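You operate a simulated robot arm through the tools that you are given. There is no shell and no other tool. Be economical: measure what you need, move in short steps, check, and stop when the job is done.

You run a simulated two-armed robot. Do the job below in one go: nothing can be reset, and whatever is moved stays where it is left.

Task
Wipe up the spill on the top of the packing table with the striped cloth and put it back.

It is judged by the outcome, as a careful person would: the job done as asked, and still so three seconds after it is handed in. It fails if anything else is knocked over, pushed out of place, dropped, spilled or broken. Flat cloth is picked up by pressing the open fingertips on it (5 to 10 N) and closing them slowly along it; thin cloth reads only 2 to 8 mm in the jaws.

Robot
Two 6-joint arms with three-finger grippers on one trunk, on a base that drives. Base frame: it is fixed to the floor where the robot stands at the start and does not move with it; the origin is under the middle of the robot, x ahead of it, y to its left, z up; the surface under the hand at the start is at about z = 740. Readings come in mm, degrees, newtons and seconds.
The left shoulder is at the start at [22, 170, 1409], the right one opposite. With the tool pointing down near the work surface each hand reaches from about 300 to 580 mm from the robot's upright axis, wherever it stands, measured 20 degrees to its own side. Payload 2.2 kg a hand.
The tool frame of a hand sits at the grasp point between the pads (the TCP): z along the fingers, y along the line on which they close. The tips reach 25 mm beyond it. The gripper opens to 104 mm. The gripper's body begins 74 mm behind the TCP.
Orientation is told as [roll, pitch, yaw] about the base's x, y, z axes, in that order, counted from this pose: with the fingers straight down and closing along the base's y, the tool's x points along the base's -x, its y along +y and its z along -z.

Tools
- The arms move only by the tool servo_tool. It takes "left_targets", "right_targets" or both (then of equal length, played together; a hand with none holds still); each is a list of rows, each a list of 6 numbers: the shift along the base's x, y, z in mm, then the turn, a rotation vector about the base's x, y, z in degrees. In form: [[dx, dy, dz, ax, ay, az], ...]. A call has 1 to 8 rows; each row is the pose to reach, as a shift and turn from the pose commanded when the call began. "left_gripper" and "right_gripper" are, for a hand that has rows, the closure, from 0 (fully open) to 1 (shut), set as the call begins (left out, the last holds). A row lasts 0.2 s, in which the tool goes at most 50 mm and 8.6 degrees; a call with a longer step from one row to the next is refused whole, and so is a gripper value outside its range. Where a pose cannot be reached the arm comes as near as it can. A force on the tool above 40 N (or 10 N above the force at the start of the call, whichever is more), or a blocked arm, ends the call early, and 0.2 s more pass. The fingers move at their own pace and stop on an object; they squeeze with about 32 N. The grip force told is the motor's: it shows also when the fingers shut on nothing. Time passes only in rows, and 0.2 s behind the last, so rows that repeat a pose let the fingers close. The reply holds the time, the measured pose of the TCP, the force on the tool along the base axes, the opening and the grip force, in the units named above and with some noise, with the torque about the TCP (base axes, N m) and any sound that the robot's microphone picked up.
- Cameras (640 x 400 px; columns grow to the right, rows downward): "scene" is now at [149.5, 35.6, 1294]; the picture's right is [0.41, -0.91, -0.00], its down [-0.60, -0.27, -0.75] and it looks along [0.69, 0.31, -0.66] (base axes); focal length 273 px, centre (320, 200). "left" rides on the left gripper at [82, -3, -104] in its tool frame; the picture's right is [0.04, 1.00, 0.00], its down [-0.75, 0.03, -0.66] and it looks along [-0.66, 0.03, 0.75] (tool axes); focal length 256 px, centre (320, 200). "right" rides on the right gripper at [82, 3, -104] in its tool frame; the picture's right is [-0.04, 1.00, 0.00], its down [-0.75, -0.03, -0.66] and it looks along [-0.66, -0.03, 0.75] (tool axes); focal length 256 px, centre (320, 200). There is no depth. A picture from a camera that has moved, and an enlarged one, comes with that camera's place and axes in the base frame and with its lens.
- grab_frame(camera): a new picture of that camera. It takes no simulated time.
- move_column(by): slides the trunk up (or, below 0, down) by that many mm; the arms and the scene camera ride with it, the base frame stays. It gives what a move gives, with no picture.
- roll_base(legs): drives the robot by 1 to 6 legs, each [ahead, left, turn to the left] in mm, mm and degrees, along the robot's own axes; the way and the turn of a leg run together, so that a leg with both is an arc; at most 1500 mm and 180 degrees a leg. The arms and the cameras ride along, it lands a little off, and it stops where it bumps. It gives what a move gives.
- turn_head(pan, tilt): turns the head with the scene camera to pan (to the left, within 60 degrees either way) and tilt (down, from -29 to 69), counted from straight ahead of the robot. It gives what a move gives.
- enlarge(camera, box): a new picture of the part [left, top, right, bottom] of that camera's present view, enlarged. It takes no simulated time.
- hand_in(): hands the job in; it is judged then, once.

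Work in short steps. Places have to be worked out from the pictures, the camera data and where the tool is seen: move nearer, look again, correct. Check each grasp and each placing, and mend what went wrong. You have 120 turns and 108 pictures in all, those below and enlarged ones among them. Open the grippers and draw the arms clear of the work before you hand the job in, unless the task says otherwise; then end with one line.

The tools are called after ">>>" as a command line: name --argument value ..., lists and objects as JSON in quotes. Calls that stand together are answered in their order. servo_tool: Moves the arms, as the interface text tells. Its arguments: {"type":"object","properties":{"left_targets":{"type":"array","items":{"type":"array","items":{"type":"number"}}},"left_gripper":{"type":"number"},"right_targets":{"type":"array","items":{"type":"array","items":{"type":"number"}}},"right_gripper":{"type":"number"}},"required":[]} The other tools are called the same way: move_column (by) slides the trunk up or down; roll_base (legs) drives the base; turn_head (pan, tilt) turns the head that bears the scene camera; grab_frame (camera) takes a picture; enlarge (camera, box) takes an enlarged picture of a part of a camera's view; hand_in () hands the job in.

At the start:

```text
clock: 0.0
left_tool_pos: [503.4, 373.1, 1029.2]
left_orientation: [0.0, -0.1, 0.0]
left_wrist_force: [0.1, 0.2, 0.2]
left_ft_torque: [0.02, 0.0, 0.04]
left_opening: 104.2
left_grasp_force: 0.1
right_tool_pos: [596.2, -56.2, 1028.6]
right_orientation: [-0.3, -0.1, -0.5]
right_wrist_force: [0.0, -0.2, -0.1]
right_ft_torque: [-0.02, -0.01, 0.02]
right_opening: 103.9
right_grasp_force: 0.0
trunk travel left (down, up): [-601.0, 141.0]
robot x, y, heading: [-1.2, 0.3, -0.1]
head pan, tilt: [24.5, 41.1]
```

scene: 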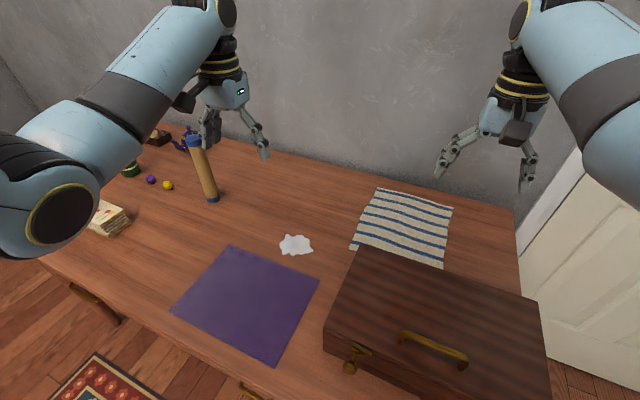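
right: 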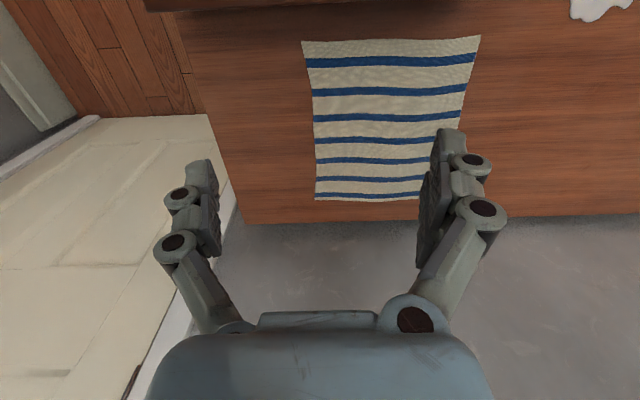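
left: 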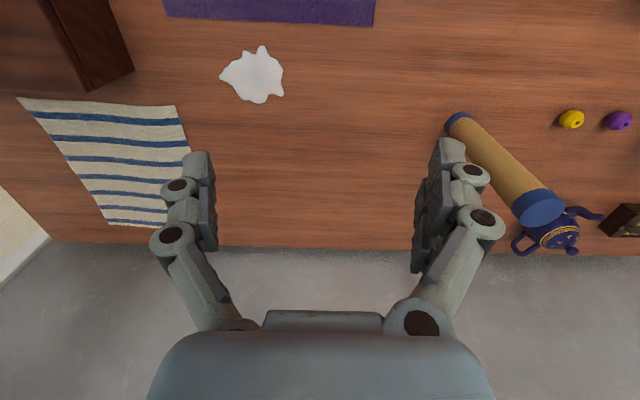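

The table is at z≈740. I place the cloth at about x 580–860, y −80..153, the spill near (540, 282), and a box at x<530, y<113 with its top at about 835. I'll lower the trunk so both hands can reach the near edge of the cloth, then look again.

>>> move_column --by -170

>>> turn_head --pan 10 --tilt 45

>>> grab_frame --camera "scene"

>>> grab_frame --camera "right"

```text
clock: 1.9
left_tool_pos: [505.5, 373.5, 860.6]
left_orientation: [0.1, -0.1, 0.0]
left_wrist_force: [0.1, -0.1, -0.5]
left_ft_torque: [-0.01, 0.02, 0.02]
left_opening: 104.3
left_grasp_force: 0.1
right_tool_pos: [598.0, -64.1, 859.0]
right_orientation: [-0.9, -0.1, -0.7]
right_wrist_force: [-0.3, 0.1, 0.1]
right_ft_torque: [0.01, -0.02, 0.02]
right_opening: 104.3
right_grasp_force: 0.1
trunk travel left (down, up): [-431.0, 311.0]
robot x, y, heading: [0.7, -0.5, 0.2]
head pan, tilt: [24.5, 41.1]
```

```text
clock: 2.7
left_tool_pos: [503.6, 374.0, 859.6]
left_orientation: [0.0, 0.0, -0.1]
left_wrist_force: [-0.4, 0.4, -0.2]
left_ft_torque: [0.02, 0.02, -0.05]
left_opening: 104.2
left_grasp_force: 0.0
right_tool_pos: [596.4, -63.9, 856.6]
right_orientation: [-0.9, 0.0, -0.8]
right_wrist_force: [-0.5, 0.3, -0.3]
right_ft_torque: [-0.04, -0.01, -0.01]
right_opening: 104.0
right_grasp_force: 0.1
trunk travel left (down, up): [-431.0, 311.0]
robot x, y, heading: [1.3, -0.9, 0.3]
head pan, tilt: [10.0, 45.0]
```

```text
104 pictures are left
camera scene: at [156.0, 14.9, 1116.0], right [0.17, -0.98, 0.0], down [-0.7, -0.12, -0.71], along [0.7, 0.12, -0.71], focal length 273 px, centre (320, 200)
```

scene: 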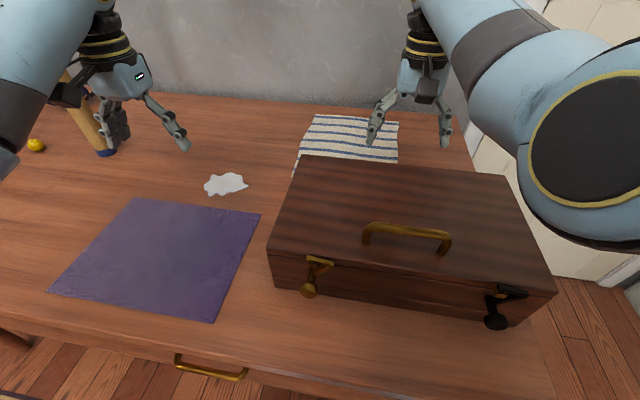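

```text
103 pictures are left
camera right: at [517.0, -56.8, 961.5], right [0.05, 1.0, -0.01], down [0.75, -0.03, 0.66], along [0.65, -0.05, -0.75], focal length 256 px, centre (320, 200)
```

right: 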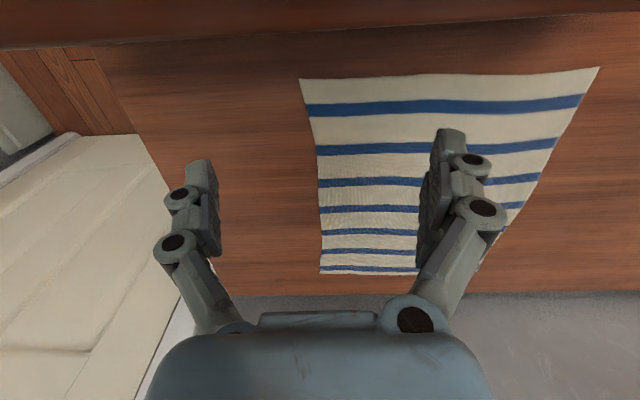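

The geometry holds up: the cloth spans x 579–857, y −81..154. I'll bring the left hand over the near-left part of the cloth with its fingers half open, and the right hand over the near-right part.

>>> servo_tool --left_targets '[[22, -44, 0, 0, 0, 0], [44, -88, 0, 0, 0, 0], [66, -132, 0, 0, 0, 0], [88, -176, 0, 0, 0, 0], [108, -220, -10, 0, 0, 0], [124, -259, -40, 0, 0, 0], [124, -259, -50, 0, 0, 0]]' --right_targets '[[10, 5, 0, 0, 0, 0], [20, 10, 0, 0, 0, 0], [30, 15, 0, 0, 0, 0], [40, 20, 0, 0, 0, 0], [45, 20, -10, 0, 0, 0], [45, 20, -40, 0, 0, 0], [45, 20, -50, 0, 0, 0]]' --left_gripper 0.45 --right_gripper 0.45

>>> grab_frame --camera "left"

>>> grab_frame --camera "right"

>>> grab_frame --camera "scene"

```text
refused: row 6 steps farther than a row can; nothing moved
```

```text
102 pictures are left
camera left: at [423.6, 371.1, 962.9], right [-0.04, 1.0, 0.0], down [0.75, 0.03, 0.66], along [0.66, 0.03, -0.75], focal length 256 px, centre (320, 200)
```

left: 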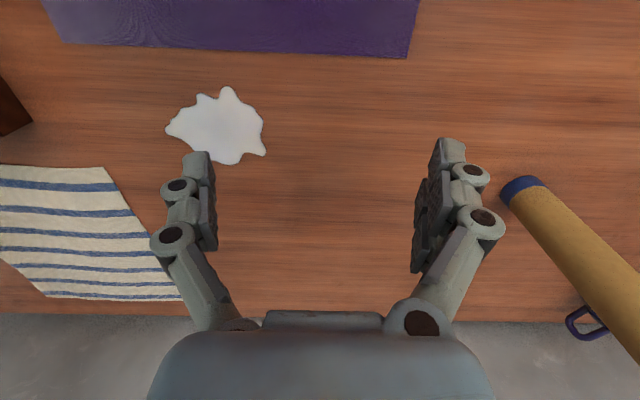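

```text
101 pictures are left
camera right: at [517.0, -56.8, 961.5], right [0.05, 1.0, -0.01], down [0.75, -0.03, 0.66], along [0.65, -0.05, -0.75], focal length 256 px, centre (320, 200)
```

right: 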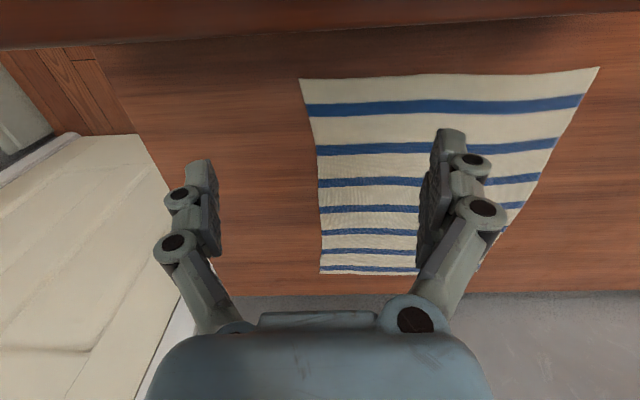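

```text
100 pictures are left
camera scene: at [156.0, 14.9, 1116.0], right [0.17, -0.98, 0.0], down [-0.7, -0.12, -0.71], along [0.7, 0.12, -0.71], focal length 273 px, centre (320, 200)
```

scene: 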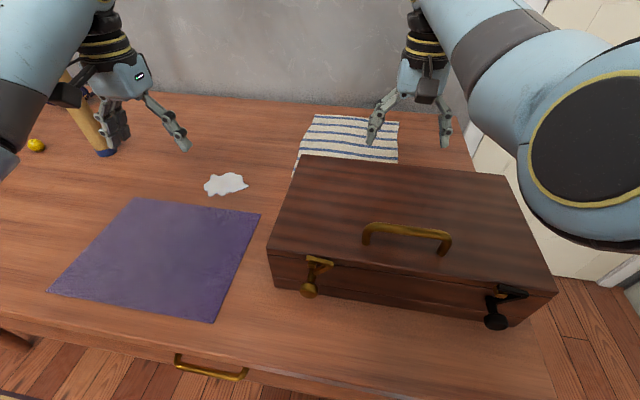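

No move was made because one step was too long. The spill now measures x 498–573, y 232–326. I'll repeat the approach with smaller steps.

>>> servo_tool --left_targets '[[19, -40, 0, 0, 0, 0], [38, -80, 0, 0, 0, 0], [57, -120, 0, 0, 0, 0], [76, -160, 0, 0, 0, 0], [95, -200, 0, 0, 0, 0], [112, -235, -20, 0, 0, 0], [124, -259, -50, 0, 0, 0], [124, -259, -50, 0, 0, 0]]' --right_targets '[[10, 5, 0, 0, 0, 0], [20, 10, 0, 0, 0, 0], [30, 15, 0, 0, 0, 0], [40, 20, 0, 0, 0, 0], [45, 20, 0, 0, 0, 0], [45, 20, -20, 0, 0, 0], [45, 20, -50, 0, 0, 0], [45, 20, -50, 0, 0, 0]]' --left_gripper 0.45 --right_gripper 0.45

>>> grab_frame --camera "left"

>>> grab_frame --camera "right"

>>> grab_frame --camera "scene"

```text
clock: 4.5
left_tool_pos: [628.4, 115.3, 809.0]
left_orientation: [0.0, 0.0, -0.1]
left_wrist_force: [0.5, 0.2, -0.7]
left_ft_torque: [-0.02, -0.01, -0.01]
left_opening: 57.3
left_grasp_force: 0.1
right_tool_pos: [626.1, -45.8, 813.3]
right_orientation: [-0.3, 0.0, -0.3]
right_wrist_force: [0.0, 0.1, 0.2]
right_ft_torque: [0.0, 0.0, -0.01]
right_opening: 57.3
right_grasp_force: 0.1
right hand out of reach, approached as far as the arm can: row 5, 6, 7, 8
trunk travel left (down, up): [-431.0, 311.0]
robot x, y, heading: [-2.7, -0.6, 0.1]
head pan, tilt: [10.0, 45.0]
```

```text
99 pictures are left
camera left: at [547.7, 112.2, 912.2], right [-0.04, 1.0, 0.0], down [0.75, 0.03, 0.66], along [0.66, 0.03, -0.75], focal length 256 px, centre (320, 200)
```

left: 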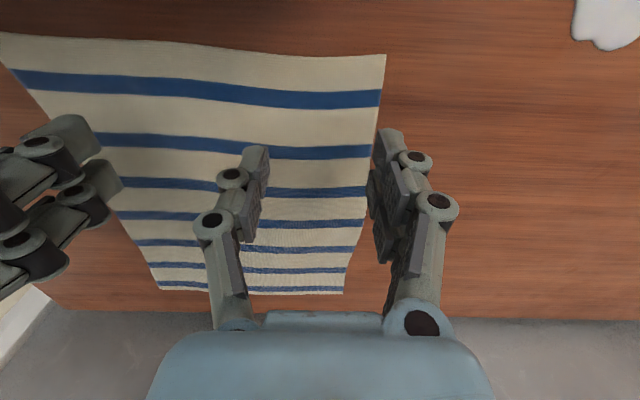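

```text
98 pictures are left
camera right: at [544.9, -39.5, 917.3], right [0.05, 1.0, -0.01], down [0.75, -0.03, 0.66], along [0.66, -0.03, -0.75], focal length 256 px, centre (320, 200)
```

right: 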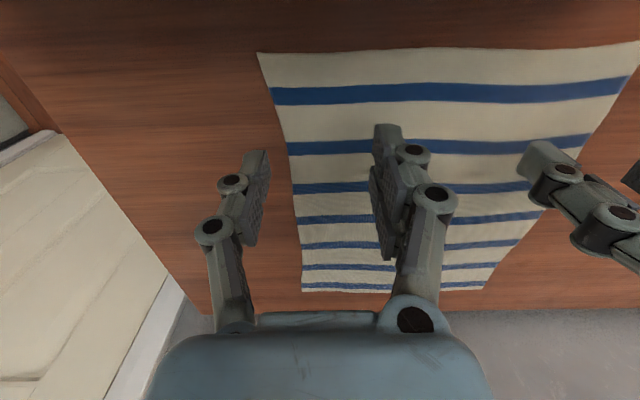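

```text
97 pictures are left
camera scene: at [155.8, 14.9, 1116.0], right [0.17, -0.98, 0.0], down [-0.7, -0.12, -0.71], along [0.7, 0.12, -0.71], focal length 273 px, centre (320, 200)
```

scene: 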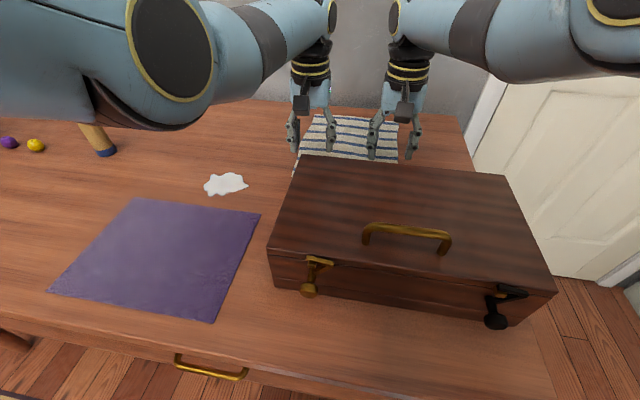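

Both hands are above the cloth: left fingers span y≈87–144 and right −74..−17. I'll nudge both inward and descend to just above contact.

>>> servo_tool --left_targets '[[0, -6, -20, 0, 0, 0], [0, -8, -34, 0, 0, 0], [0, -8, -34, 0, 0, 0]]' --right_targets '[[-20, 5, -20, 0, 0, 0], [-20, 8, -34, 0, 0, 0], [-20, 8, -34, 0, 0, 0]]'

>>> grab_frame --camera "right"

>>> grab_frame --camera "left"

```text
clock: 5.3
left_tool_pos: [628.4, 106.0, 775.1]
left_orientation: [0.0, 0.0, 0.0]
left_wrist_force: [-0.5, 0.5, 0.1]
left_ft_torque: [0.02, -0.04, -0.01]
left_opening: 57.2
left_grasp_force: 0.1
right_tool_pos: [605.2, -37.4, 778.2]
right_orientation: [-0.3, 0.1, -0.3]
right_wrist_force: [-0.7, 1.1, 0.2]
right_ft_torque: [0.04, -0.01, 0.03]
right_opening: 57.5
right_grasp_force: 0.0
trunk travel left (down, up): [-431.0, 311.0]
robot x, y, heading: [-2.5, 0.1, -0.2]
head pan, tilt: [10.0, 45.0]
```

```text
96 pictures are left
camera right: at [524.3, -31.9, 883.5], right [0.05, 1.0, -0.01], down [0.75, -0.03, 0.66], along [0.66, -0.03, -0.75], focal length 256 px, centre (320, 200)
```

right: 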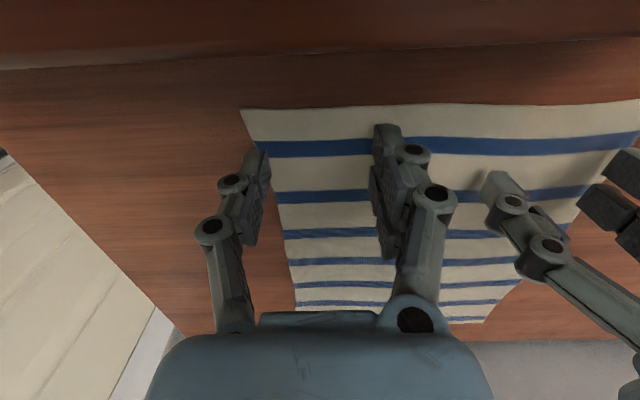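

```text
95 pictures are left
camera left: at [547.2, 104.6, 878.1], right [-0.04, 1.0, 0.0], down [0.75, 0.03, 0.66], along [0.66, 0.03, -0.75], focal length 256 px, centre (320, 200)
```

left: 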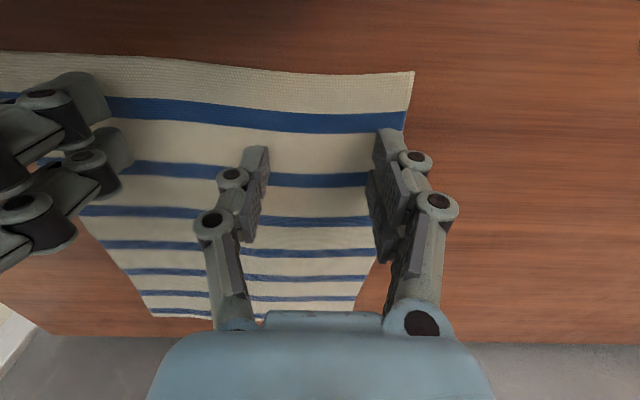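

The tips are about 10 mm above the cloth, and the left outer finger is close to the cloth's side edge. I'll shift it inward a bit and press down gently.

>>> servo_tool --left_targets '[[0, -10, 0, 0, 0, 0], [0, -10, -5, 0, 0, 0], [0, -10, -9, 0, 0, 0], [0, -10, -11, 0, 0, 0]]' --right_targets '[[10, 4, 0, 0, 0, 0], [10, 4, -6, 0, 0, 0], [10, 4, -10, 0, 0, 0], [10, 4, -13, 0, 0, 0]]'

```text
clock: 6.3
left_tool_pos: [622.0, 98.9, 767.4]
left_orientation: [0.1, 0.1, 0.0]
left_wrist_force: [-0.5, 0.5, 0.1]
left_ft_torque: [-0.01, -0.02, -0.02]
left_opening: 57.2
left_grasp_force: 0.1
left hand out of reach, approached as far as the arm can: row 3, 4
right_tool_pos: [606.8, -39.0, 769.2]
right_orientation: [-0.3, 0.0, -0.4]
right_wrist_force: [0.6, -0.3, 1.2]
right_ft_torque: [-0.01, -0.02, 0.02]
right_opening: 57.2
right_grasp_force: 0.1
right hand out of reach, approached as far as the arm can: row 1, 2, 3, 4
trunk travel left (down, up): [-431.0, 311.0]
robot x, y, heading: [-1.3, 3.4, 0.0]
head pan, tilt: [10.0, 45.0]
```

Both arms are at the edge of their reach. I'll lift the hands and lower the trunk by 100 mm to gain reach.

>>> servo_tool --left_targets '[[0, 0, 40, 0, 0, 0], [0, 0, 80, 0, 0, 0], [0, 0, 118, 0, 0, 0]]' --right_targets '[[0, 0, 40, 0, 0, 0], [0, 0, 80, 0, 0, 0], [0, 0, 118, 0, 0, 0]]'

>>> move_column --by -100

>>> grab_frame --camera "scene"

```text
clock: 7.1
left_tool_pos: [656.7, 89.7, 877.7]
left_orientation: [0.0, 0.1, 0.1]
left_wrist_force: [-0.2, -0.6, -0.1]
left_ft_torque: [-0.02, -0.02, 0.0]
left_opening: 57.2
left_grasp_force: 0.0
left hand out of reach, approached as far as the arm can: row 1, 2, 3
right_tool_pos: [607.3, -50.2, 883.1]
right_orientation: [-0.7, 0.3, -1.0]
right_wrist_force: [0.1, 0.0, -0.3]
right_ft_torque: [-0.01, -0.02, -0.03]
right_opening: 57.2
right_grasp_force: 0.1
trunk travel left (down, up): [-431.0, 311.0]
robot x, y, heading: [2.2, -2.8, -0.1]
head pan, tilt: [10.0, 45.0]
```

```text
clock: 8.2
left_tool_pos: [657.6, 89.4, 767.2]
left_orientation: [0.2, 1.7, 0.0]
left_wrist_force: [-1.4, 2.0, 21.9]
left_ft_torque: [0.14, -0.02, 0.0]
left_opening: 33.2
left_grasp_force: 4.7
right_tool_pos: [613.6, -60.2, 793.9]
right_orientation: [-1.5, -0.2, -1.8]
right_wrist_force: [0.2, 0.1, 0.9]
right_ft_torque: [-0.02, 0.03, -0.01]
right_opening: 57.3
right_grasp_force: 0.1
trunk travel left (down, up): [-339.0, 403.0]
robot x, y, heading: [5.1, -2.1, -0.1]
head pan, tilt: [10.0, 45.0]
stopped: the force on the tool passed its limit at 51 N (the readings are from after the stop); the commanded pose is now the measured one
```

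```text
94 pictures are left
camera scene: at [159.3, 14.5, 1021.4], right [0.17, -0.98, 0.0], down [-0.7, -0.12, -0.71], along [0.7, 0.12, -0.71], focal length 273 px, centre (320, 200)
```

scene: 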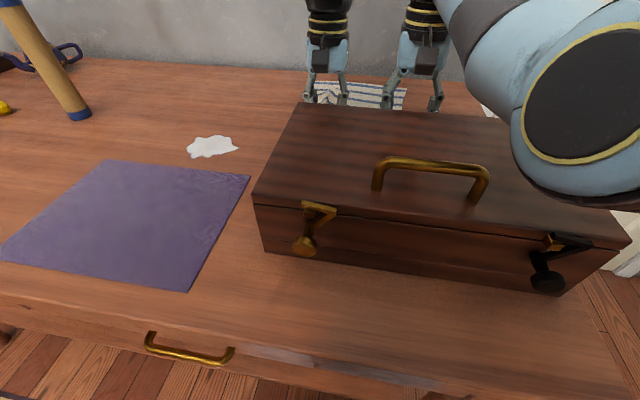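

The left hand pressed into the cloth during the descent, and the force guard stopped it. The right elbow also now sits fairly low over the box. I'll check the left view before going on.

>>> grab_frame --camera "left"

>>> grab_frame --camera "right"

```text
93 pictures are left
camera left: at [581.0, 87.9, 872.2], right [-0.04, 1.0, 0.0], down [0.77, 0.03, 0.63], along [0.63, 0.03, -0.77], focal length 256 px, centre (320, 200)
```

left: 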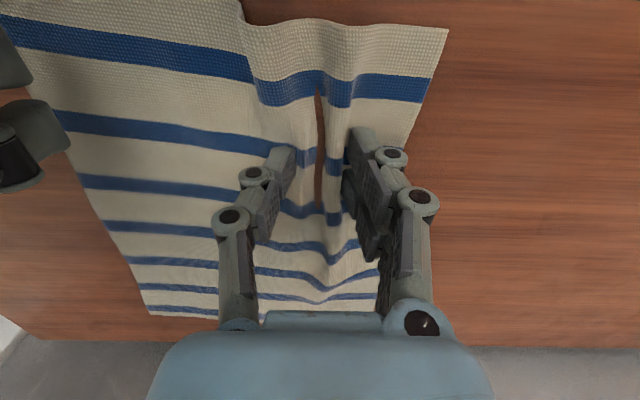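

```text
92 pictures are left
camera right: at [532.7, -49.8, 897.8], right [0.07, 1.0, -0.03], down [0.75, -0.04, 0.66], along [0.66, -0.07, -0.75], focal length 256 px, centre (320, 200)
```

right: 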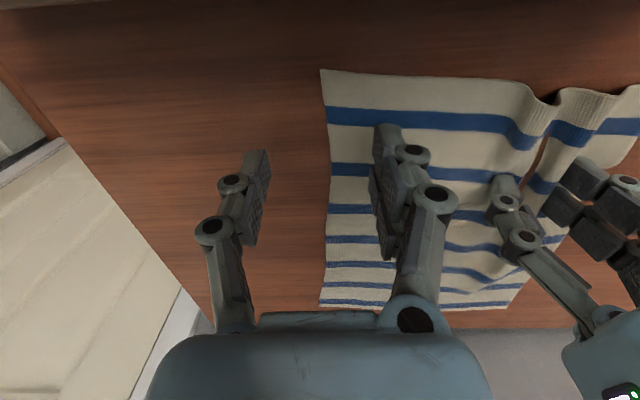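

The press has already gathered a ridge of cloth between the left fingers. I'll ease the pressure a little and close slowly on it.

>>> servo_tool --left_targets '[[0, 0, 2, 0, 0, 0], [0, 0, 2, 0, 0, 0], [0, 0, 2, 0, 0, 0]]' --left_gripper 0.8

>>> servo_tool --left_targets '[[0, 0, 1, 0, 0, 0], [0, 0, 1, 0, 0, 0], [0, 0, 1, 0, 0, 0], [0, 0, 1, 0, 0, 0]]' --left_gripper 1

>>> grab_frame --camera "left"

```text
clock: 9.0
left_tool_pos: [656.7, 89.5, 765.5]
left_orientation: [0.2, 2.2, 0.0]
left_wrist_force: [0.3, -0.3, 9.5]
left_ft_torque: [0.08, -0.03, 0.0]
left_opening: 18.9
left_grasp_force: 2.4
right_tool_pos: [612.7, -59.0, 793.4]
right_orientation: [-1.4, -0.3, -1.6]
right_wrist_force: [0.2, 0.1, -0.7]
right_ft_torque: [0.01, 0.0, -0.01]
right_opening: 56.9
right_grasp_force: 0.1
trunk travel left (down, up): [-339.0, 403.0]
robot x, y, heading: [-0.7, 0.3, -0.2]
head pan, tilt: [10.0, 45.0]
```

```text
clock: 10.0
left_tool_pos: [656.1, 88.9, 765.6]
left_orientation: [0.1, 2.1, 0.0]
left_wrist_force: [-1.7, -0.1, 15.0]
left_ft_torque: [0.1, -0.15, 0.0]
left_opening: 3.5
left_grasp_force: 32.0
right_tool_pos: [612.2, -59.7, 794.0]
right_orientation: [-1.4, -0.3, -1.7]
right_wrist_force: [0.3, -0.4, -0.1]
right_ft_torque: [0.03, -0.01, -0.03]
right_opening: 57.2
right_grasp_force: 0.0
trunk travel left (down, up): [-339.0, 403.0]
robot x, y, heading: [1.6, 1.9, -0.3]
head pan, tilt: [10.0, 45.0]
```

```text
91 pictures are left
camera left: at [579.6, 88.1, 873.0], right [-0.04, 1.0, 0.0], down [0.78, 0.03, 0.63], along [0.63, 0.03, -0.78], focal length 256 px, centre (320, 200)
```

left: 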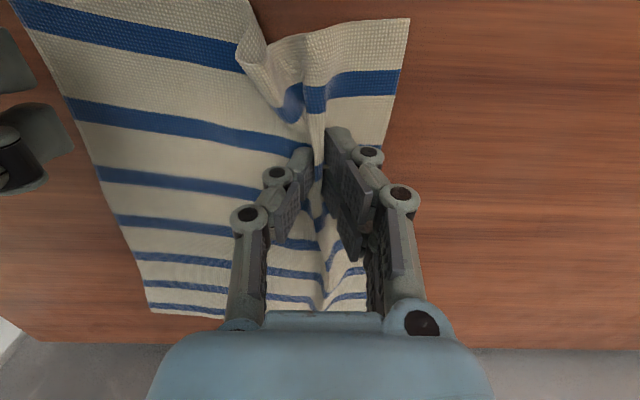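

The left hand holds the cloth, with the opening at 3.5 mm. Before lowering the right hand I'll check the clearance of the right elbow over the box.

>>> turn_head --pan -30 --tilt 45

>>> grab_frame --camera "scene"

```text
clock: 11.1
left_tool_pos: [656.8, 89.9, 766.5]
left_orientation: [0.1, 2.0, 0.0]
left_wrist_force: [-1.0, -1.0, 16.6]
left_ft_torque: [0.1, -0.18, -0.01]
left_opening: 3.5
left_grasp_force: 31.6
right_tool_pos: [612.1, -59.2, 793.0]
right_orientation: [-1.4, -0.2, -1.7]
right_wrist_force: [0.6, -0.1, 0.6]
right_ft_torque: [0.03, 0.0, -0.01]
right_opening: 57.3
right_grasp_force: 0.0
trunk travel left (down, up): [-339.0, 403.0]
robot x, y, heading: [0.1, -3.1, -0.0]
head pan, tilt: [-30.0, 45.0]
```

```text
90 pictures are left
camera scene: at [149.1, -40.2, 1021.6], right [-0.5, -0.87, 0.0], down [-0.61, 0.35, -0.71], along [0.61, -0.35, -0.71], focal length 273 px, centre (320, 200)
```

scene: 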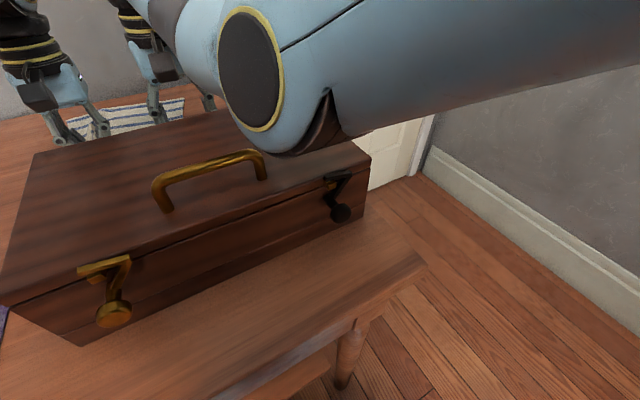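

The two views put the underside of the right elbow at z≈915, about 80 mm above the box, which is enough. Now I'll press the right fingertips on the cloth.

>>> servo_tool --right_targets '[[2, 10, -10, 0, 0, 0], [2, 14, -18, 0, 0, 0], [2, 14, -24, 0, 0, 0], [2, 14, -27, 0, 0, 0]]'

>>> grab_frame --camera "right"

```text
clock: 12.1
left_tool_pos: [656.5, 91.2, 767.7]
left_orientation: [0.1, 2.1, 0.0]
left_wrist_force: [-1.4, -0.8, 15.6]
left_ft_torque: [0.11, -0.17, 0.0]
left_opening: 3.4
left_grasp_force: 32.1
right_tool_pos: [618.3, -49.7, 767.8]
right_orientation: [-1.6, -0.5, -2.0]
right_wrist_force: [0.1, -0.8, 0.8]
right_ft_torque: [-0.02, 0.02, -0.01]
right_opening: 57.4
right_grasp_force: 0.1
trunk travel left (down, up): [-339.0, 403.0]
robot x, y, heading: [-0.9, -3.0, -0.1]
head pan, tilt: [-30.0, 45.0]
```

```text
89 pictures are left
camera right: at [535.7, -38.8, 872.0], right [0.07, 1.0, -0.03], down [0.75, -0.04, 0.66], along [0.66, -0.07, -0.75], focal length 256 px, centre (320, 200)
```

right: 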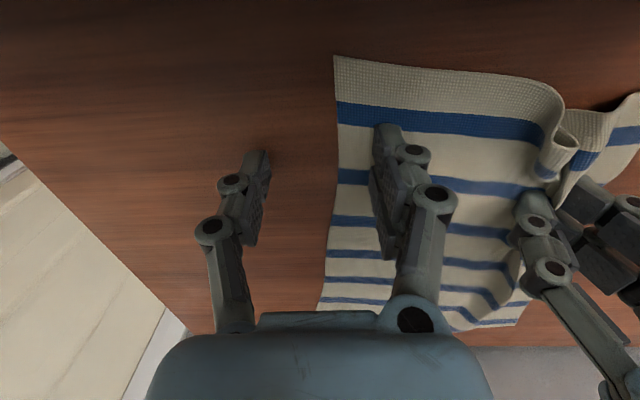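

The left pinch pulled the cloth's right edge in to y≈−40, so a second grip would be cramped. I'll wipe with the left hand alone. I'll raise the right hand clear and start dragging the cloth lightly toward the spill.

>>> servo_tool --left_targets '[[0, 0, 2, 0, 0, 0], [0, 0, 2, 0, 0, 0], [0, 0, 2, 0, 0, 0]]' --right_targets '[[0, -10, 40, 0, 0, 0], [-10, -30, 80, 0, 0, 0], [-20, -60, 110, 0, 0, 0]]'

>>> servo_tool --left_targets '[[0, 30, 1, 0, 0, 0], [0, 60, 1, 0, 0, 0], [0, 90, 1, 0, 0, 0], [-10, 115, 1, 0, 0, 0], [-30, 140, 1, 0, 0, 0], [-50, 160, 1, 0, 0, 0]]'

>>> turn_head --pan 25 --tilt 40

>>> grab_frame --camera "scene"

>>> grab_frame --camera "left"

```text
clock: 12.9
left_tool_pos: [657.0, 90.4, 767.2]
left_orientation: [0.1, 2.4, 0.1]
left_wrist_force: [-0.6, -0.7, 3.3]
left_ft_torque: [0.03, -0.01, -0.01]
left_opening: 3.6
left_grasp_force: 31.6
right_tool_pos: [615.9, -94.6, 859.7]
right_orientation: [-1.1, 0.0, -1.3]
right_wrist_force: [-0.5, 0.1, 0.2]
right_ft_torque: [-0.01, -0.02, 0.02]
right_opening: 57.1
right_grasp_force: 0.1
right hand out of reach, approached as far as the arm can: row 3
trunk travel left (down, up): [-339.0, 403.0]
robot x, y, heading: [0.2, 1.4, -0.0]
head pan, tilt: [-30.0, 45.0]
```

```text
clock: 14.1
left_tool_pos: [678.9, 223.6, 766.9]
left_orientation: [-0.1, 1.3, -0.2]
left_wrist_force: [-3.2, 1.5, 18.6]
left_ft_torque: [0.16, -0.06, 0.03]
left_opening: 3.4
left_grasp_force: 32.4
left hand out of reach, approached as far as the arm can: row 1, 2, 3, 4, 5, 6
right_tool_pos: [614.8, -95.4, 861.3]
right_orientation: [-1.3, -0.2, -1.5]
right_wrist_force: [-0.3, 0.6, -0.5]
right_ft_torque: [-0.03, 0.01, -0.05]
right_opening: 57.1
right_grasp_force: 0.1
trunk travel left (down, up): [-339.0, 403.0]
robot x, y, heading: [-1.5, -1.7, -0.0]
head pan, tilt: [-30.0, 45.0]
stopped in row 6 (left hand): the force on the tool passed its limit at 45 N (the readings are from after the stop); the commanded pose is now the measured one
```

```text
clock: 15.3
left_tool_pos: [676.6, 221.0, 766.9]
left_orientation: [-0.1, 1.2, -0.1]
left_wrist_force: [5.5, 6.0, 29.5]
left_ft_torque: [0.21, -0.38, 0.01]
left_opening: 3.8
left_grasp_force: 32.5
right_tool_pos: [613.6, -96.6, 862.1]
right_orientation: [-1.1, -0.4, -1.5]
right_wrist_force: [-0.2, -0.1, -0.4]
right_ft_torque: [-0.04, -0.03, 0.03]
right_opening: 57.1
right_grasp_force: 0.1
trunk travel left (down, up): [-339.0, 403.0]
robot x, y, heading: [1.5, -1.2, -0.3]
head pan, tilt: [25.0, 40.0]
```

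```text
88 pictures are left
camera scene: at [155.2, 35.8, 1029.0], right [0.42, -0.91, 0.0], down [-0.58, -0.27, -0.77], along [0.7, 0.32, -0.64], focal length 273 px, centre (320, 200)
```

scene: 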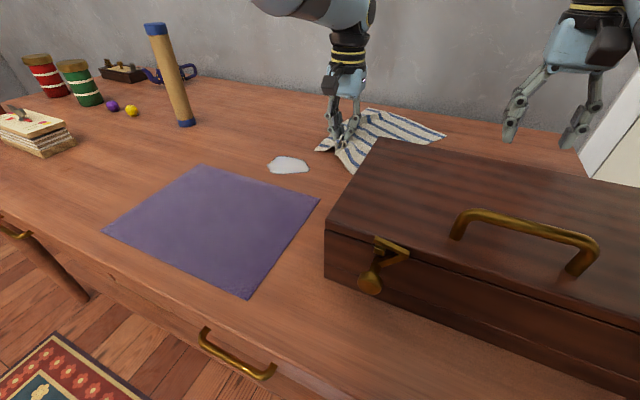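

```text
87 pictures are left
camera left: at [598.5, 221.0, 871.5], right [-0.04, 1.0, 0.0], down [0.77, 0.03, 0.64], along [0.64, 0.02, -0.77], focal length 256 px, centre (320, 200)
```

left: 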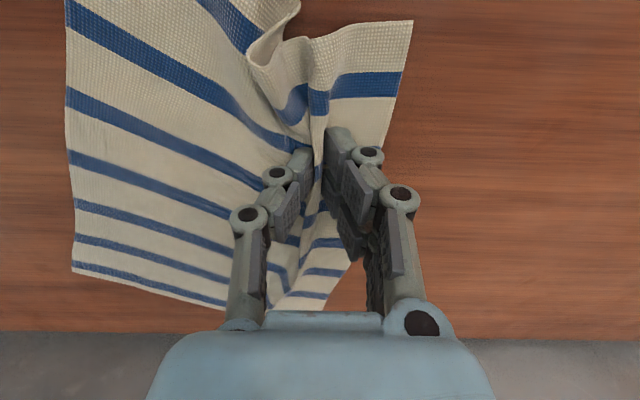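

The cloth follows the hand, but the hand hit a reach limit and is pressing hard. I'll ease up and move toward the body over the spill, in steps.

>>> servo_tool --left_targets '[[0, 0, 6, 0, 0, 0], [-20, 10, 8, 0, 0, 0], [-40, 20, 8, 0, 0, 0], [-60, 35, 8, 0, 0, 0], [-80, 50, 8, 0, 0, 0]]'

>>> grab_frame --camera "left"

>>> enlarge --camera "scene" --box '[220, 70, 480, 230]'

```text
clock: 16.3
left_tool_pos: [680.2, 246.3, 766.3]
left_orientation: [-0.3, 0.9, -0.3]
left_wrist_force: [-1.9, 0.0, 19.6]
left_ft_torque: [0.07, -0.07, 0.01]
left_opening: 3.4
left_grasp_force: 32.1
left hand out of reach, approached as far as the arm can: row 2, 3, 4
right_tool_pos: [614.4, -96.6, 860.9]
right_orientation: [-1.2, -0.2, -1.6]
right_wrist_force: [0.7, -0.1, 1.1]
right_ft_torque: [-0.02, 0.02, 0.0]
right_opening: 57.2
right_grasp_force: 0.2
trunk travel left (down, up): [-339.0, 403.0]
robot x, y, heading: [-1.0, 2.0, -0.1]
head pan, tilt: [25.0, 40.0]
stopped in row 4 (left hand): the force on the tool passed its limit at 47 N (the readings are from after the stop); the commanded pose is now the measured one
```

```text
86 pictures are left
camera left: at [600.5, 243.9, 871.1], right [-0.03, 1.0, 0.0], down [0.76, 0.03, 0.64], along [0.64, 0.02, -0.77], focal length 256 px, centre (320, 200)
```

left: 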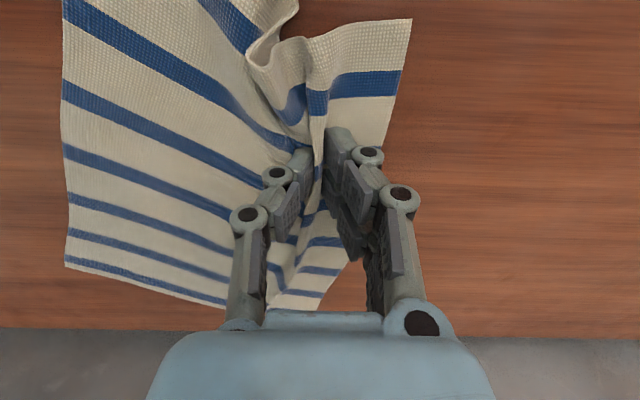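

```text
2.46 times, centred on (350, 150) of scene
camera zoom: at [155.9, 35.9, 1028.6], right [0.42, -0.91, 0.0], down [-0.58, -0.27, -0.77], along [0.7, 0.32, -0.64], focal length 672 px, centre (246, 323)
```

zoom: 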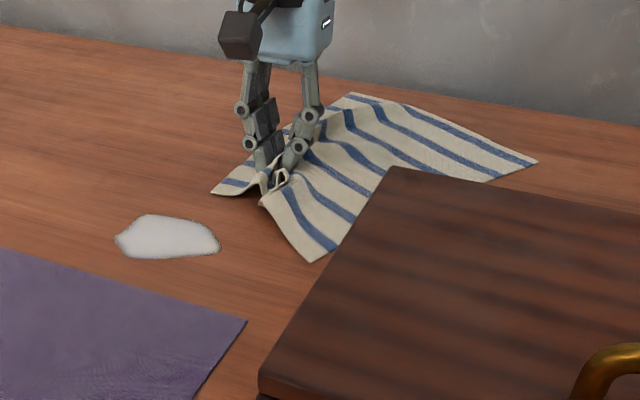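

The hand won't come nearer, so with the trunk this low it's an inner reach limit. I'll raise the trunk in stages and lower the left hand to match.

>>> move_column --by 80

>>> servo_tool --left_targets '[[-15, 5, -20, 0, 0, 0], [-30, 10, -40, 0, 0, 0], [-45, 15, -55, 0, 0, 0]]'

>>> grab_frame --camera "scene"

```text
clock: 17.5
left_tool_pos: [681.5, 244.8, 863.3]
left_orientation: [-0.3, -0.5, -0.3]
left_wrist_force: [0.6, -0.8, -0.4]
left_ft_torque: [0.01, -0.01, 0.04]
left_opening: 3.4
left_grasp_force: 31.5
right_tool_pos: [616.7, -96.1, 939.7]
right_orientation: [-1.3, -0.1, -1.6]
right_wrist_force: [0.2, -0.7, 0.4]
right_ft_torque: [0.0, 0.02, -0.01]
right_opening: 56.9
right_grasp_force: 0.1
trunk travel left (down, up): [-419.0, 323.0]
robot x, y, heading: [3.6, 0.8, -0.0]
head pan, tilt: [25.0, 40.0]
```

```text
clock: 18.3
left_tool_pos: [635.3, 260.8, 810.0]
left_orientation: [-0.3, -0.6, -0.3]
left_wrist_force: [-0.3, -0.1, -0.3]
left_ft_torque: [0.02, 0.01, 0.0]
left_opening: 3.1
left_grasp_force: 32.2
right_tool_pos: [616.2, -96.2, 940.2]
right_orientation: [-1.4, -0.1, -1.6]
right_wrist_force: [-0.4, -0.7, 0.1]
right_ft_torque: [0.06, 0.0, 0.0]
right_opening: 56.9
right_grasp_force: 0.1
trunk travel left (down, up): [-419.0, 323.0]
robot x, y, heading: [2.9, -0.1, -0.0]
head pan, tilt: [25.0, 40.0]
```

```text
84 pictures are left
camera scene: at [153.5, 36.2, 1111.1], right [0.42, -0.91, 0.0], down [-0.58, -0.27, -0.77], along [0.69, 0.32, -0.64], focal length 273 px, centre (320, 200)
```

scene: 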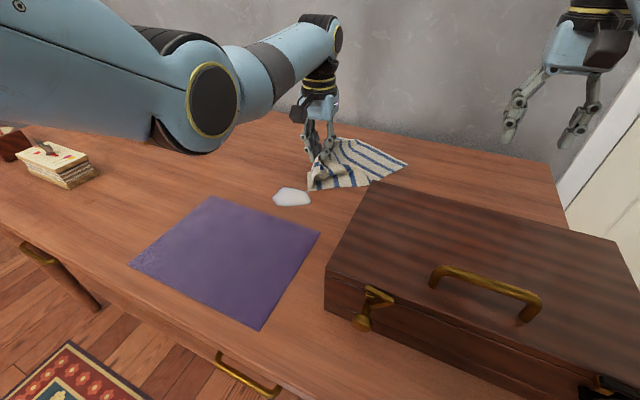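

That worked. I'll raise the trunk another 100 mm, then bring the bundled cloth down onto the far side of the spill.

>>> move_column --by 90

>>> servo_tool --left_targets '[[-15, 5, -25, 0, 0, 0], [-30, 10, -50, 0, 0, 0], [-45, 15, -75, 0, 0, 0], [-55, 20, -100, 0, 0, 0], [-60, 22, -118, 0, 0, 0], [-60, 22, -124, 0, 0, 0]]'

>>> grab_frame --camera "scene"

>>> grab_frame --camera "left"

```text
clock: 19.5
left_tool_pos: [637.0, 260.7, 899.5]
left_orientation: [-0.3, -0.5, -0.2]
left_wrist_force: [-0.6, -0.8, -0.9]
left_ft_torque: [0.02, 0.02, 0.05]
left_opening: 3.4
left_grasp_force: 32.2
right_tool_pos: [615.4, -97.5, 1031.0]
right_orientation: [-1.4, 0.0, -1.6]
right_wrist_force: [-0.4, 0.6, 0.5]
right_ft_torque: [-0.01, 0.0, 0.0]
right_opening: 57.2
right_grasp_force: 0.1
trunk travel left (down, up): [-509.0, 233.0]
robot x, y, heading: [2.4, -1.1, -0.1]
head pan, tilt: [25.0, 40.0]
```

```text
clock: 20.9
left_tool_pos: [575.6, 282.2, 775.0]
left_orientation: [-0.3, -0.6, -0.3]
left_wrist_force: [-0.2, 0.5, 0.8]
left_ft_torque: [0.03, -0.02, 0.0]
left_opening: 3.3
left_grasp_force: 31.9
right_tool_pos: [616.5, -97.0, 1029.8]
right_orientation: [-1.3, -0.1, -1.6]
right_wrist_force: [-1.1, 0.5, 0.2]
right_ft_torque: [-0.01, -0.03, 0.01]
right_opening: 56.9
right_grasp_force: 0.0
trunk travel left (down, up): [-509.0, 233.0]
robot x, y, heading: [-0.2, -2.7, -0.1]
head pan, tilt: [25.0, 40.0]
```

```text
83 pictures are left
camera scene: at [151.3, 35.9, 1203.0], right [0.42, -0.91, 0.0], down [-0.58, -0.27, -0.77], along [0.69, 0.32, -0.64], focal length 273 px, centre (320, 200)
```

scene: 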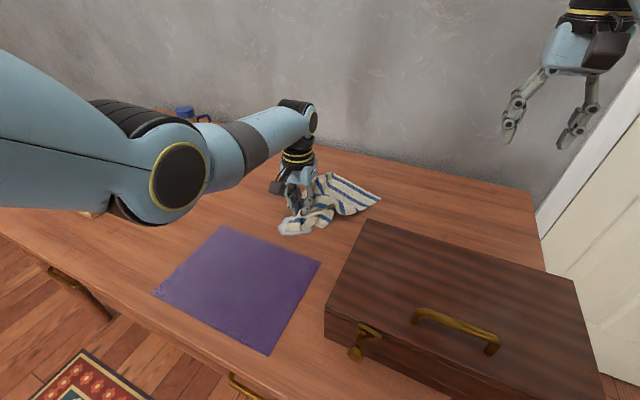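

```text
82 pictures are left
camera left: at [494.3, 281.1, 878.2], right [-0.03, 1.0, -0.01], down [0.75, 0.03, 0.66], along [0.66, 0.02, -0.75], focal length 256 px, centre (320, 200)
```

left: 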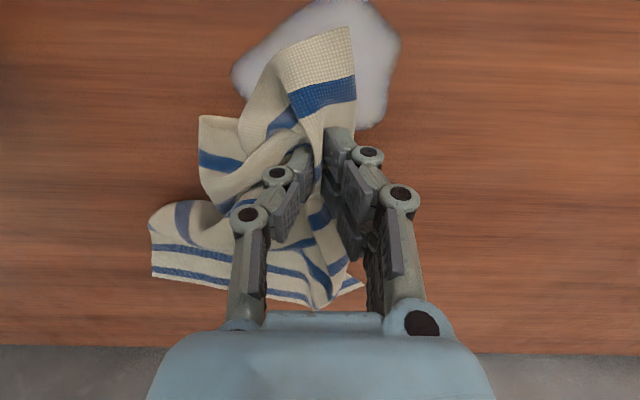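

The cloth's flap lies over the spill. I'll press down and rub gently across it without going onto the mat.

>>> servo_tool --left_targets '[[0, 0, -7, 0, 0, 0], [0, 0, -10, 0, 0, 0], [-15, 0, -10, 0, 0, 0], [-30, 0, -10, 0, 0, 0]]'

>>> grab_frame --camera "left"

```text
clock: 21.9
left_tool_pos: [547.6, 281.0, 766.8]
left_orientation: [-0.2, -0.8, -0.4]
left_wrist_force: [5.1, 0.9, 12.6]
left_ft_torque: [0.13, 0.04, -0.01]
left_opening: 3.8
left_grasp_force: 32.2
right_tool_pos: [615.7, -96.6, 1031.0]
right_orientation: [-1.2, -0.2, -1.6]
right_wrist_force: [-0.1, -0.1, 0.9]
right_ft_torque: [-0.01, -0.03, -0.05]
right_opening: 57.4
right_grasp_force: 0.0
trunk travel left (down, up): [-509.0, 233.0]
robot x, y, heading: [-0.8, -0.4, -0.1]
head pan, tilt: [25.0, 40.0]
```

```text
81 pictures are left
camera left: at [464.8, 279.9, 869.4], right [-0.03, 1.0, -0.01], down [0.74, 0.03, 0.67], along [0.67, 0.02, -0.75], focal length 256 px, centre (320, 200)
```

left: 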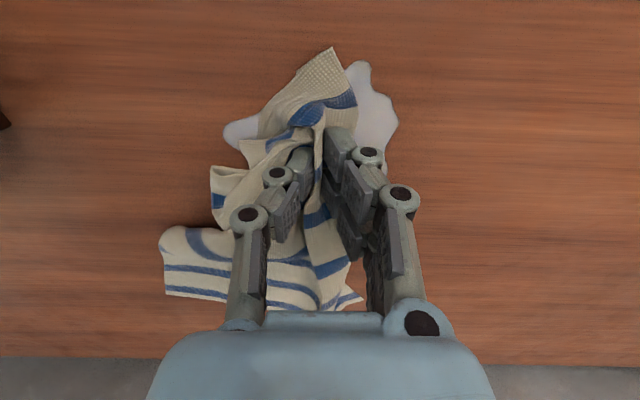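

Contact is about 12 N and the cloth stays in place. I'll rub side to side across the spill.

>>> servo_tool --left_targets '[[0, 20, 0, 0, 0, 0], [0, 40, 0, 0, 0, 0], [-12, 20, 0, 0, 0, 0], [-12, -10, 0, 0, 0, 0], [-12, -40, 0, 0, 0, 0], [-22, -15, 0, 0, 0, 0], [-22, 15, 0, 0, 0, 0], [-22, 40, 0, 0, 0, 0]]'

>>> servo_tool --left_targets '[[-10, 0, 0, 0, 0, 0], [-10, -30, 0, 0, 0, 0], [-10, -60, 0, 0, 0, 0], [10, -80, 0, 0, 0, 0], [30, -60, 0, 0, 0, 0], [35, -30, 0, 0, 0, 0], [35, 0, 0, 0, 0, 0]]'

>>> grab_frame --camera "left"

>>> grab_frame --camera "scene"

```text
clock: 23.7
left_tool_pos: [523.7, 321.4, 767.0]
left_orientation: [-0.2, -0.6, -0.3]
left_wrist_force: [0.7, -4.2, 10.8]
left_ft_torque: [-0.07, 0.03, 0.02]
left_opening: 3.2
left_grasp_force: 32.2
right_tool_pos: [614.1, -96.3, 1030.6]
right_orientation: [-1.2, -0.3, -1.6]
right_wrist_force: [0.0, 0.7, -0.4]
right_ft_torque: [-0.03, 0.0, 0.02]
right_opening: 57.2
right_grasp_force: 0.0
trunk travel left (down, up): [-509.0, 233.0]
robot x, y, heading: [-3.3, -0.7, -0.0]
head pan, tilt: [25.0, 40.0]
```

```text
clock: 25.3
left_tool_pos: [558.4, 320.9, 766.5]
left_orientation: [-0.3, -0.7, -0.4]
left_wrist_force: [0.6, -4.5, 10.7]
left_ft_torque: [-0.04, 0.03, 0.06]
left_opening: 3.3
left_grasp_force: 32.2
right_tool_pos: [614.3, -96.7, 1031.5]
right_orientation: [-1.2, -0.2, -1.6]
right_wrist_force: [0.3, 0.3, 0.5]
right_ft_torque: [0.0, -0.03, -0.03]
right_opening: 57.2
right_grasp_force: 0.0
trunk travel left (down, up): [-509.0, 233.0]
robot x, y, heading: [-3.9, -2.0, -0.1]
head pan, tilt: [25.0, 40.0]
```

```text
80 pictures are left
camera left: at [476.9, 319.7, 868.8], right [-0.03, 1.0, -0.01], down [0.75, 0.03, 0.67], along [0.67, 0.02, -0.75], focal length 256 px, centre (320, 200)
```

left: 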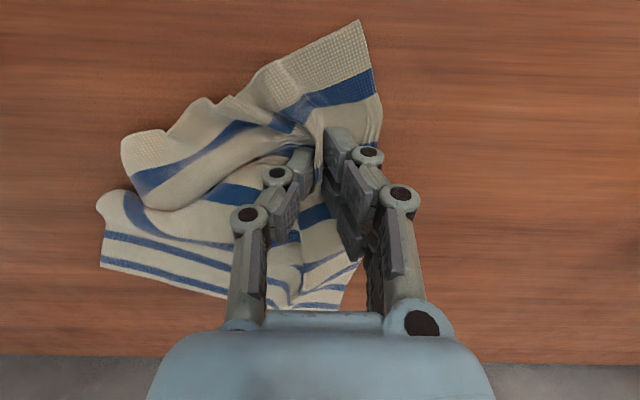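

```text
79 pictures are left
camera scene: at [150.1, 35.3, 1203.2], right [0.42, -0.91, 0.0], down [-0.58, -0.27, -0.77], along [0.7, 0.32, -0.64], focal length 273 px, centre (320, 200)
```

scene: 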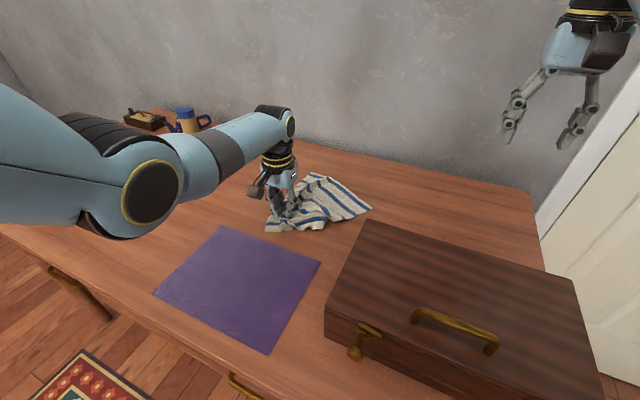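

No spill shows around the cloth. I'll lift the hand to see what's left underneath.

>>> servo_tool --left_targets '[[0, 0, 40, 0, 0, 0], [10, 0, 80, 0, 0, 0], [20, -10, 120, 0, 0, 0], [30, -20, 160, 0, 0, 0], [30, -20, 200, 0, 0, 0], [30, -20, 240, 0, 0, 0], [30, -20, 240, 0, 0, 0]]'

>>> grab_frame --camera "left"

>>> grab_frame --camera "scene"

```text
clock: 26.9
left_tool_pos: [593.1, 303.7, 1003.1]
left_orientation: [-0.3, -0.6, -0.3]
left_wrist_force: [0.3, -1.2, 0.1]
left_ft_torque: [0.0, 0.0, 0.01]
left_opening: 3.0
left_grasp_force: 31.8
left hand out of reach, approached as far as the arm can: row 6, 7
right_tool_pos: [615.7, -96.3, 1029.8]
right_orientation: [-1.2, -0.1, -1.6]
right_wrist_force: [-0.8, 0.8, -0.2]
right_ft_torque: [0.0, 0.02, 0.0]
right_opening: 57.0
right_grasp_force: 0.0
trunk travel left (down, up): [-509.0, 233.0]
robot x, y, heading: [0.5, 0.9, -0.1]
head pan, tilt: [25.0, 40.0]
```

```text
78 pictures are left
camera left: at [511.2, 302.7, 1105.2], right [-0.03, 1.0, -0.01], down [0.75, 0.03, 0.66], along [0.66, 0.02, -0.75], focal length 256 px, centre (320, 200)
```

left: 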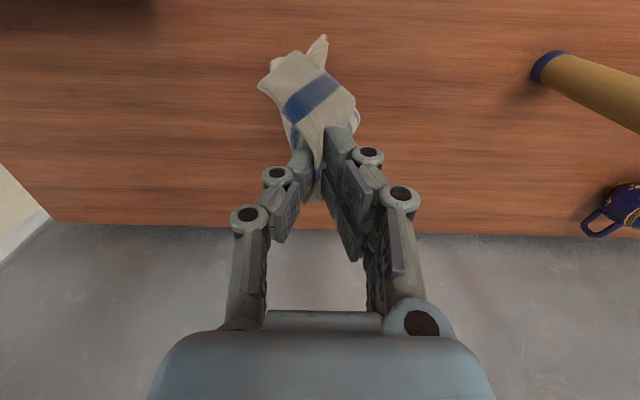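

```text
77 pictures are left
camera scene: at [151.2, 36.2, 1203.0], right [0.42, -0.91, 0.0], down [-0.58, -0.27, -0.77], along [0.69, 0.32, -0.64], focal length 273 px, centre (320, 200)
```

scene: 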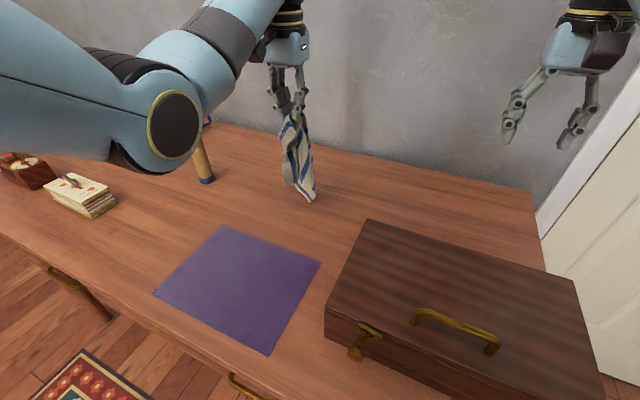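

The spill looks gone. I'll zoom in on that spot to confirm it.

>>> enlarge --camera "scene" --box '[220, 170, 380, 270]'

```text
4.00 times, centred on (300, 220) of scene
camera zoom: at [151.2, 36.2, 1203.0], right [0.42, -0.91, 0.0], down [-0.58, -0.27, -0.77], along [0.69, 0.32, -0.64], focal length 1091 px, centre (400, 120)
```

zoom: 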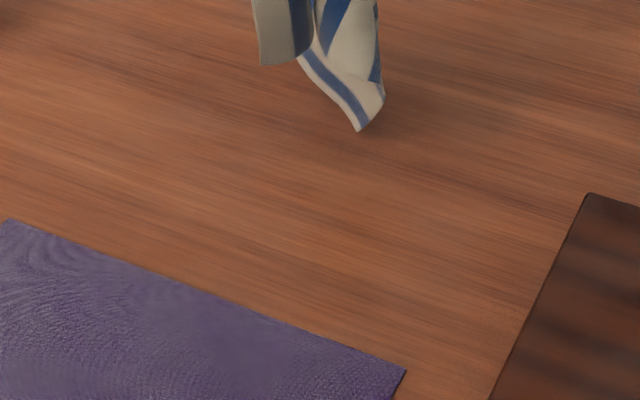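

The spot is clean. To lay the cloth back spread out I want to start farther forward, so I'll look down to see how much room the base has before the table.

>>> turn_head --pan 0 --tilt 69

>>> grab_frame --camera "scene"

```text
clock: 27.9
left_tool_pos: [593.1, 304.1, 1002.0]
left_orientation: [-0.3, -0.6, -0.3]
left_wrist_force: [-0.6, 0.8, 0.2]
left_ft_torque: [0.01, 0.01, 0.01]
left_opening: 3.3
left_grasp_force: 31.8
right_tool_pos: [615.9, -97.1, 1029.6]
right_orientation: [-1.2, -0.1, -1.5]
right_wrist_force: [0.0, -0.2, 0.2]
right_ft_torque: [0.02, 0.01, -0.01]
right_opening: 57.1
right_grasp_force: 0.1
trunk travel left (down, up): [-509.0, 233.0]
robot x, y, heading: [0.1, -0.0, 0.0]
head pan, tilt: [0.0, 68.8]
```

```text
75 pictures are left
camera scene: at [130.1, 0.1, 1166.9], right [0.0, -1.0, 0.0], down [-0.93, 0.0, -0.36], along [0.36, 0.0, -0.93], focal length 273 px, centre (320, 200)
```

scene: 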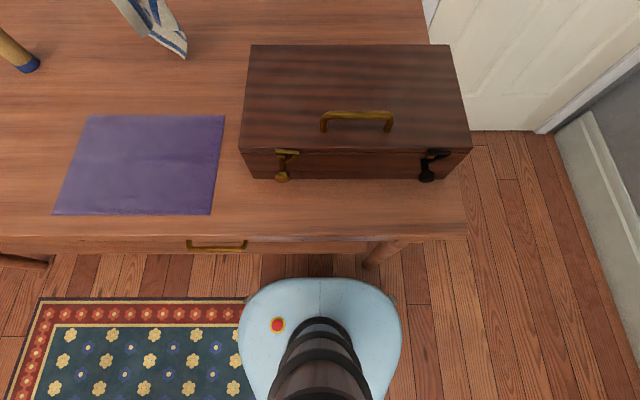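

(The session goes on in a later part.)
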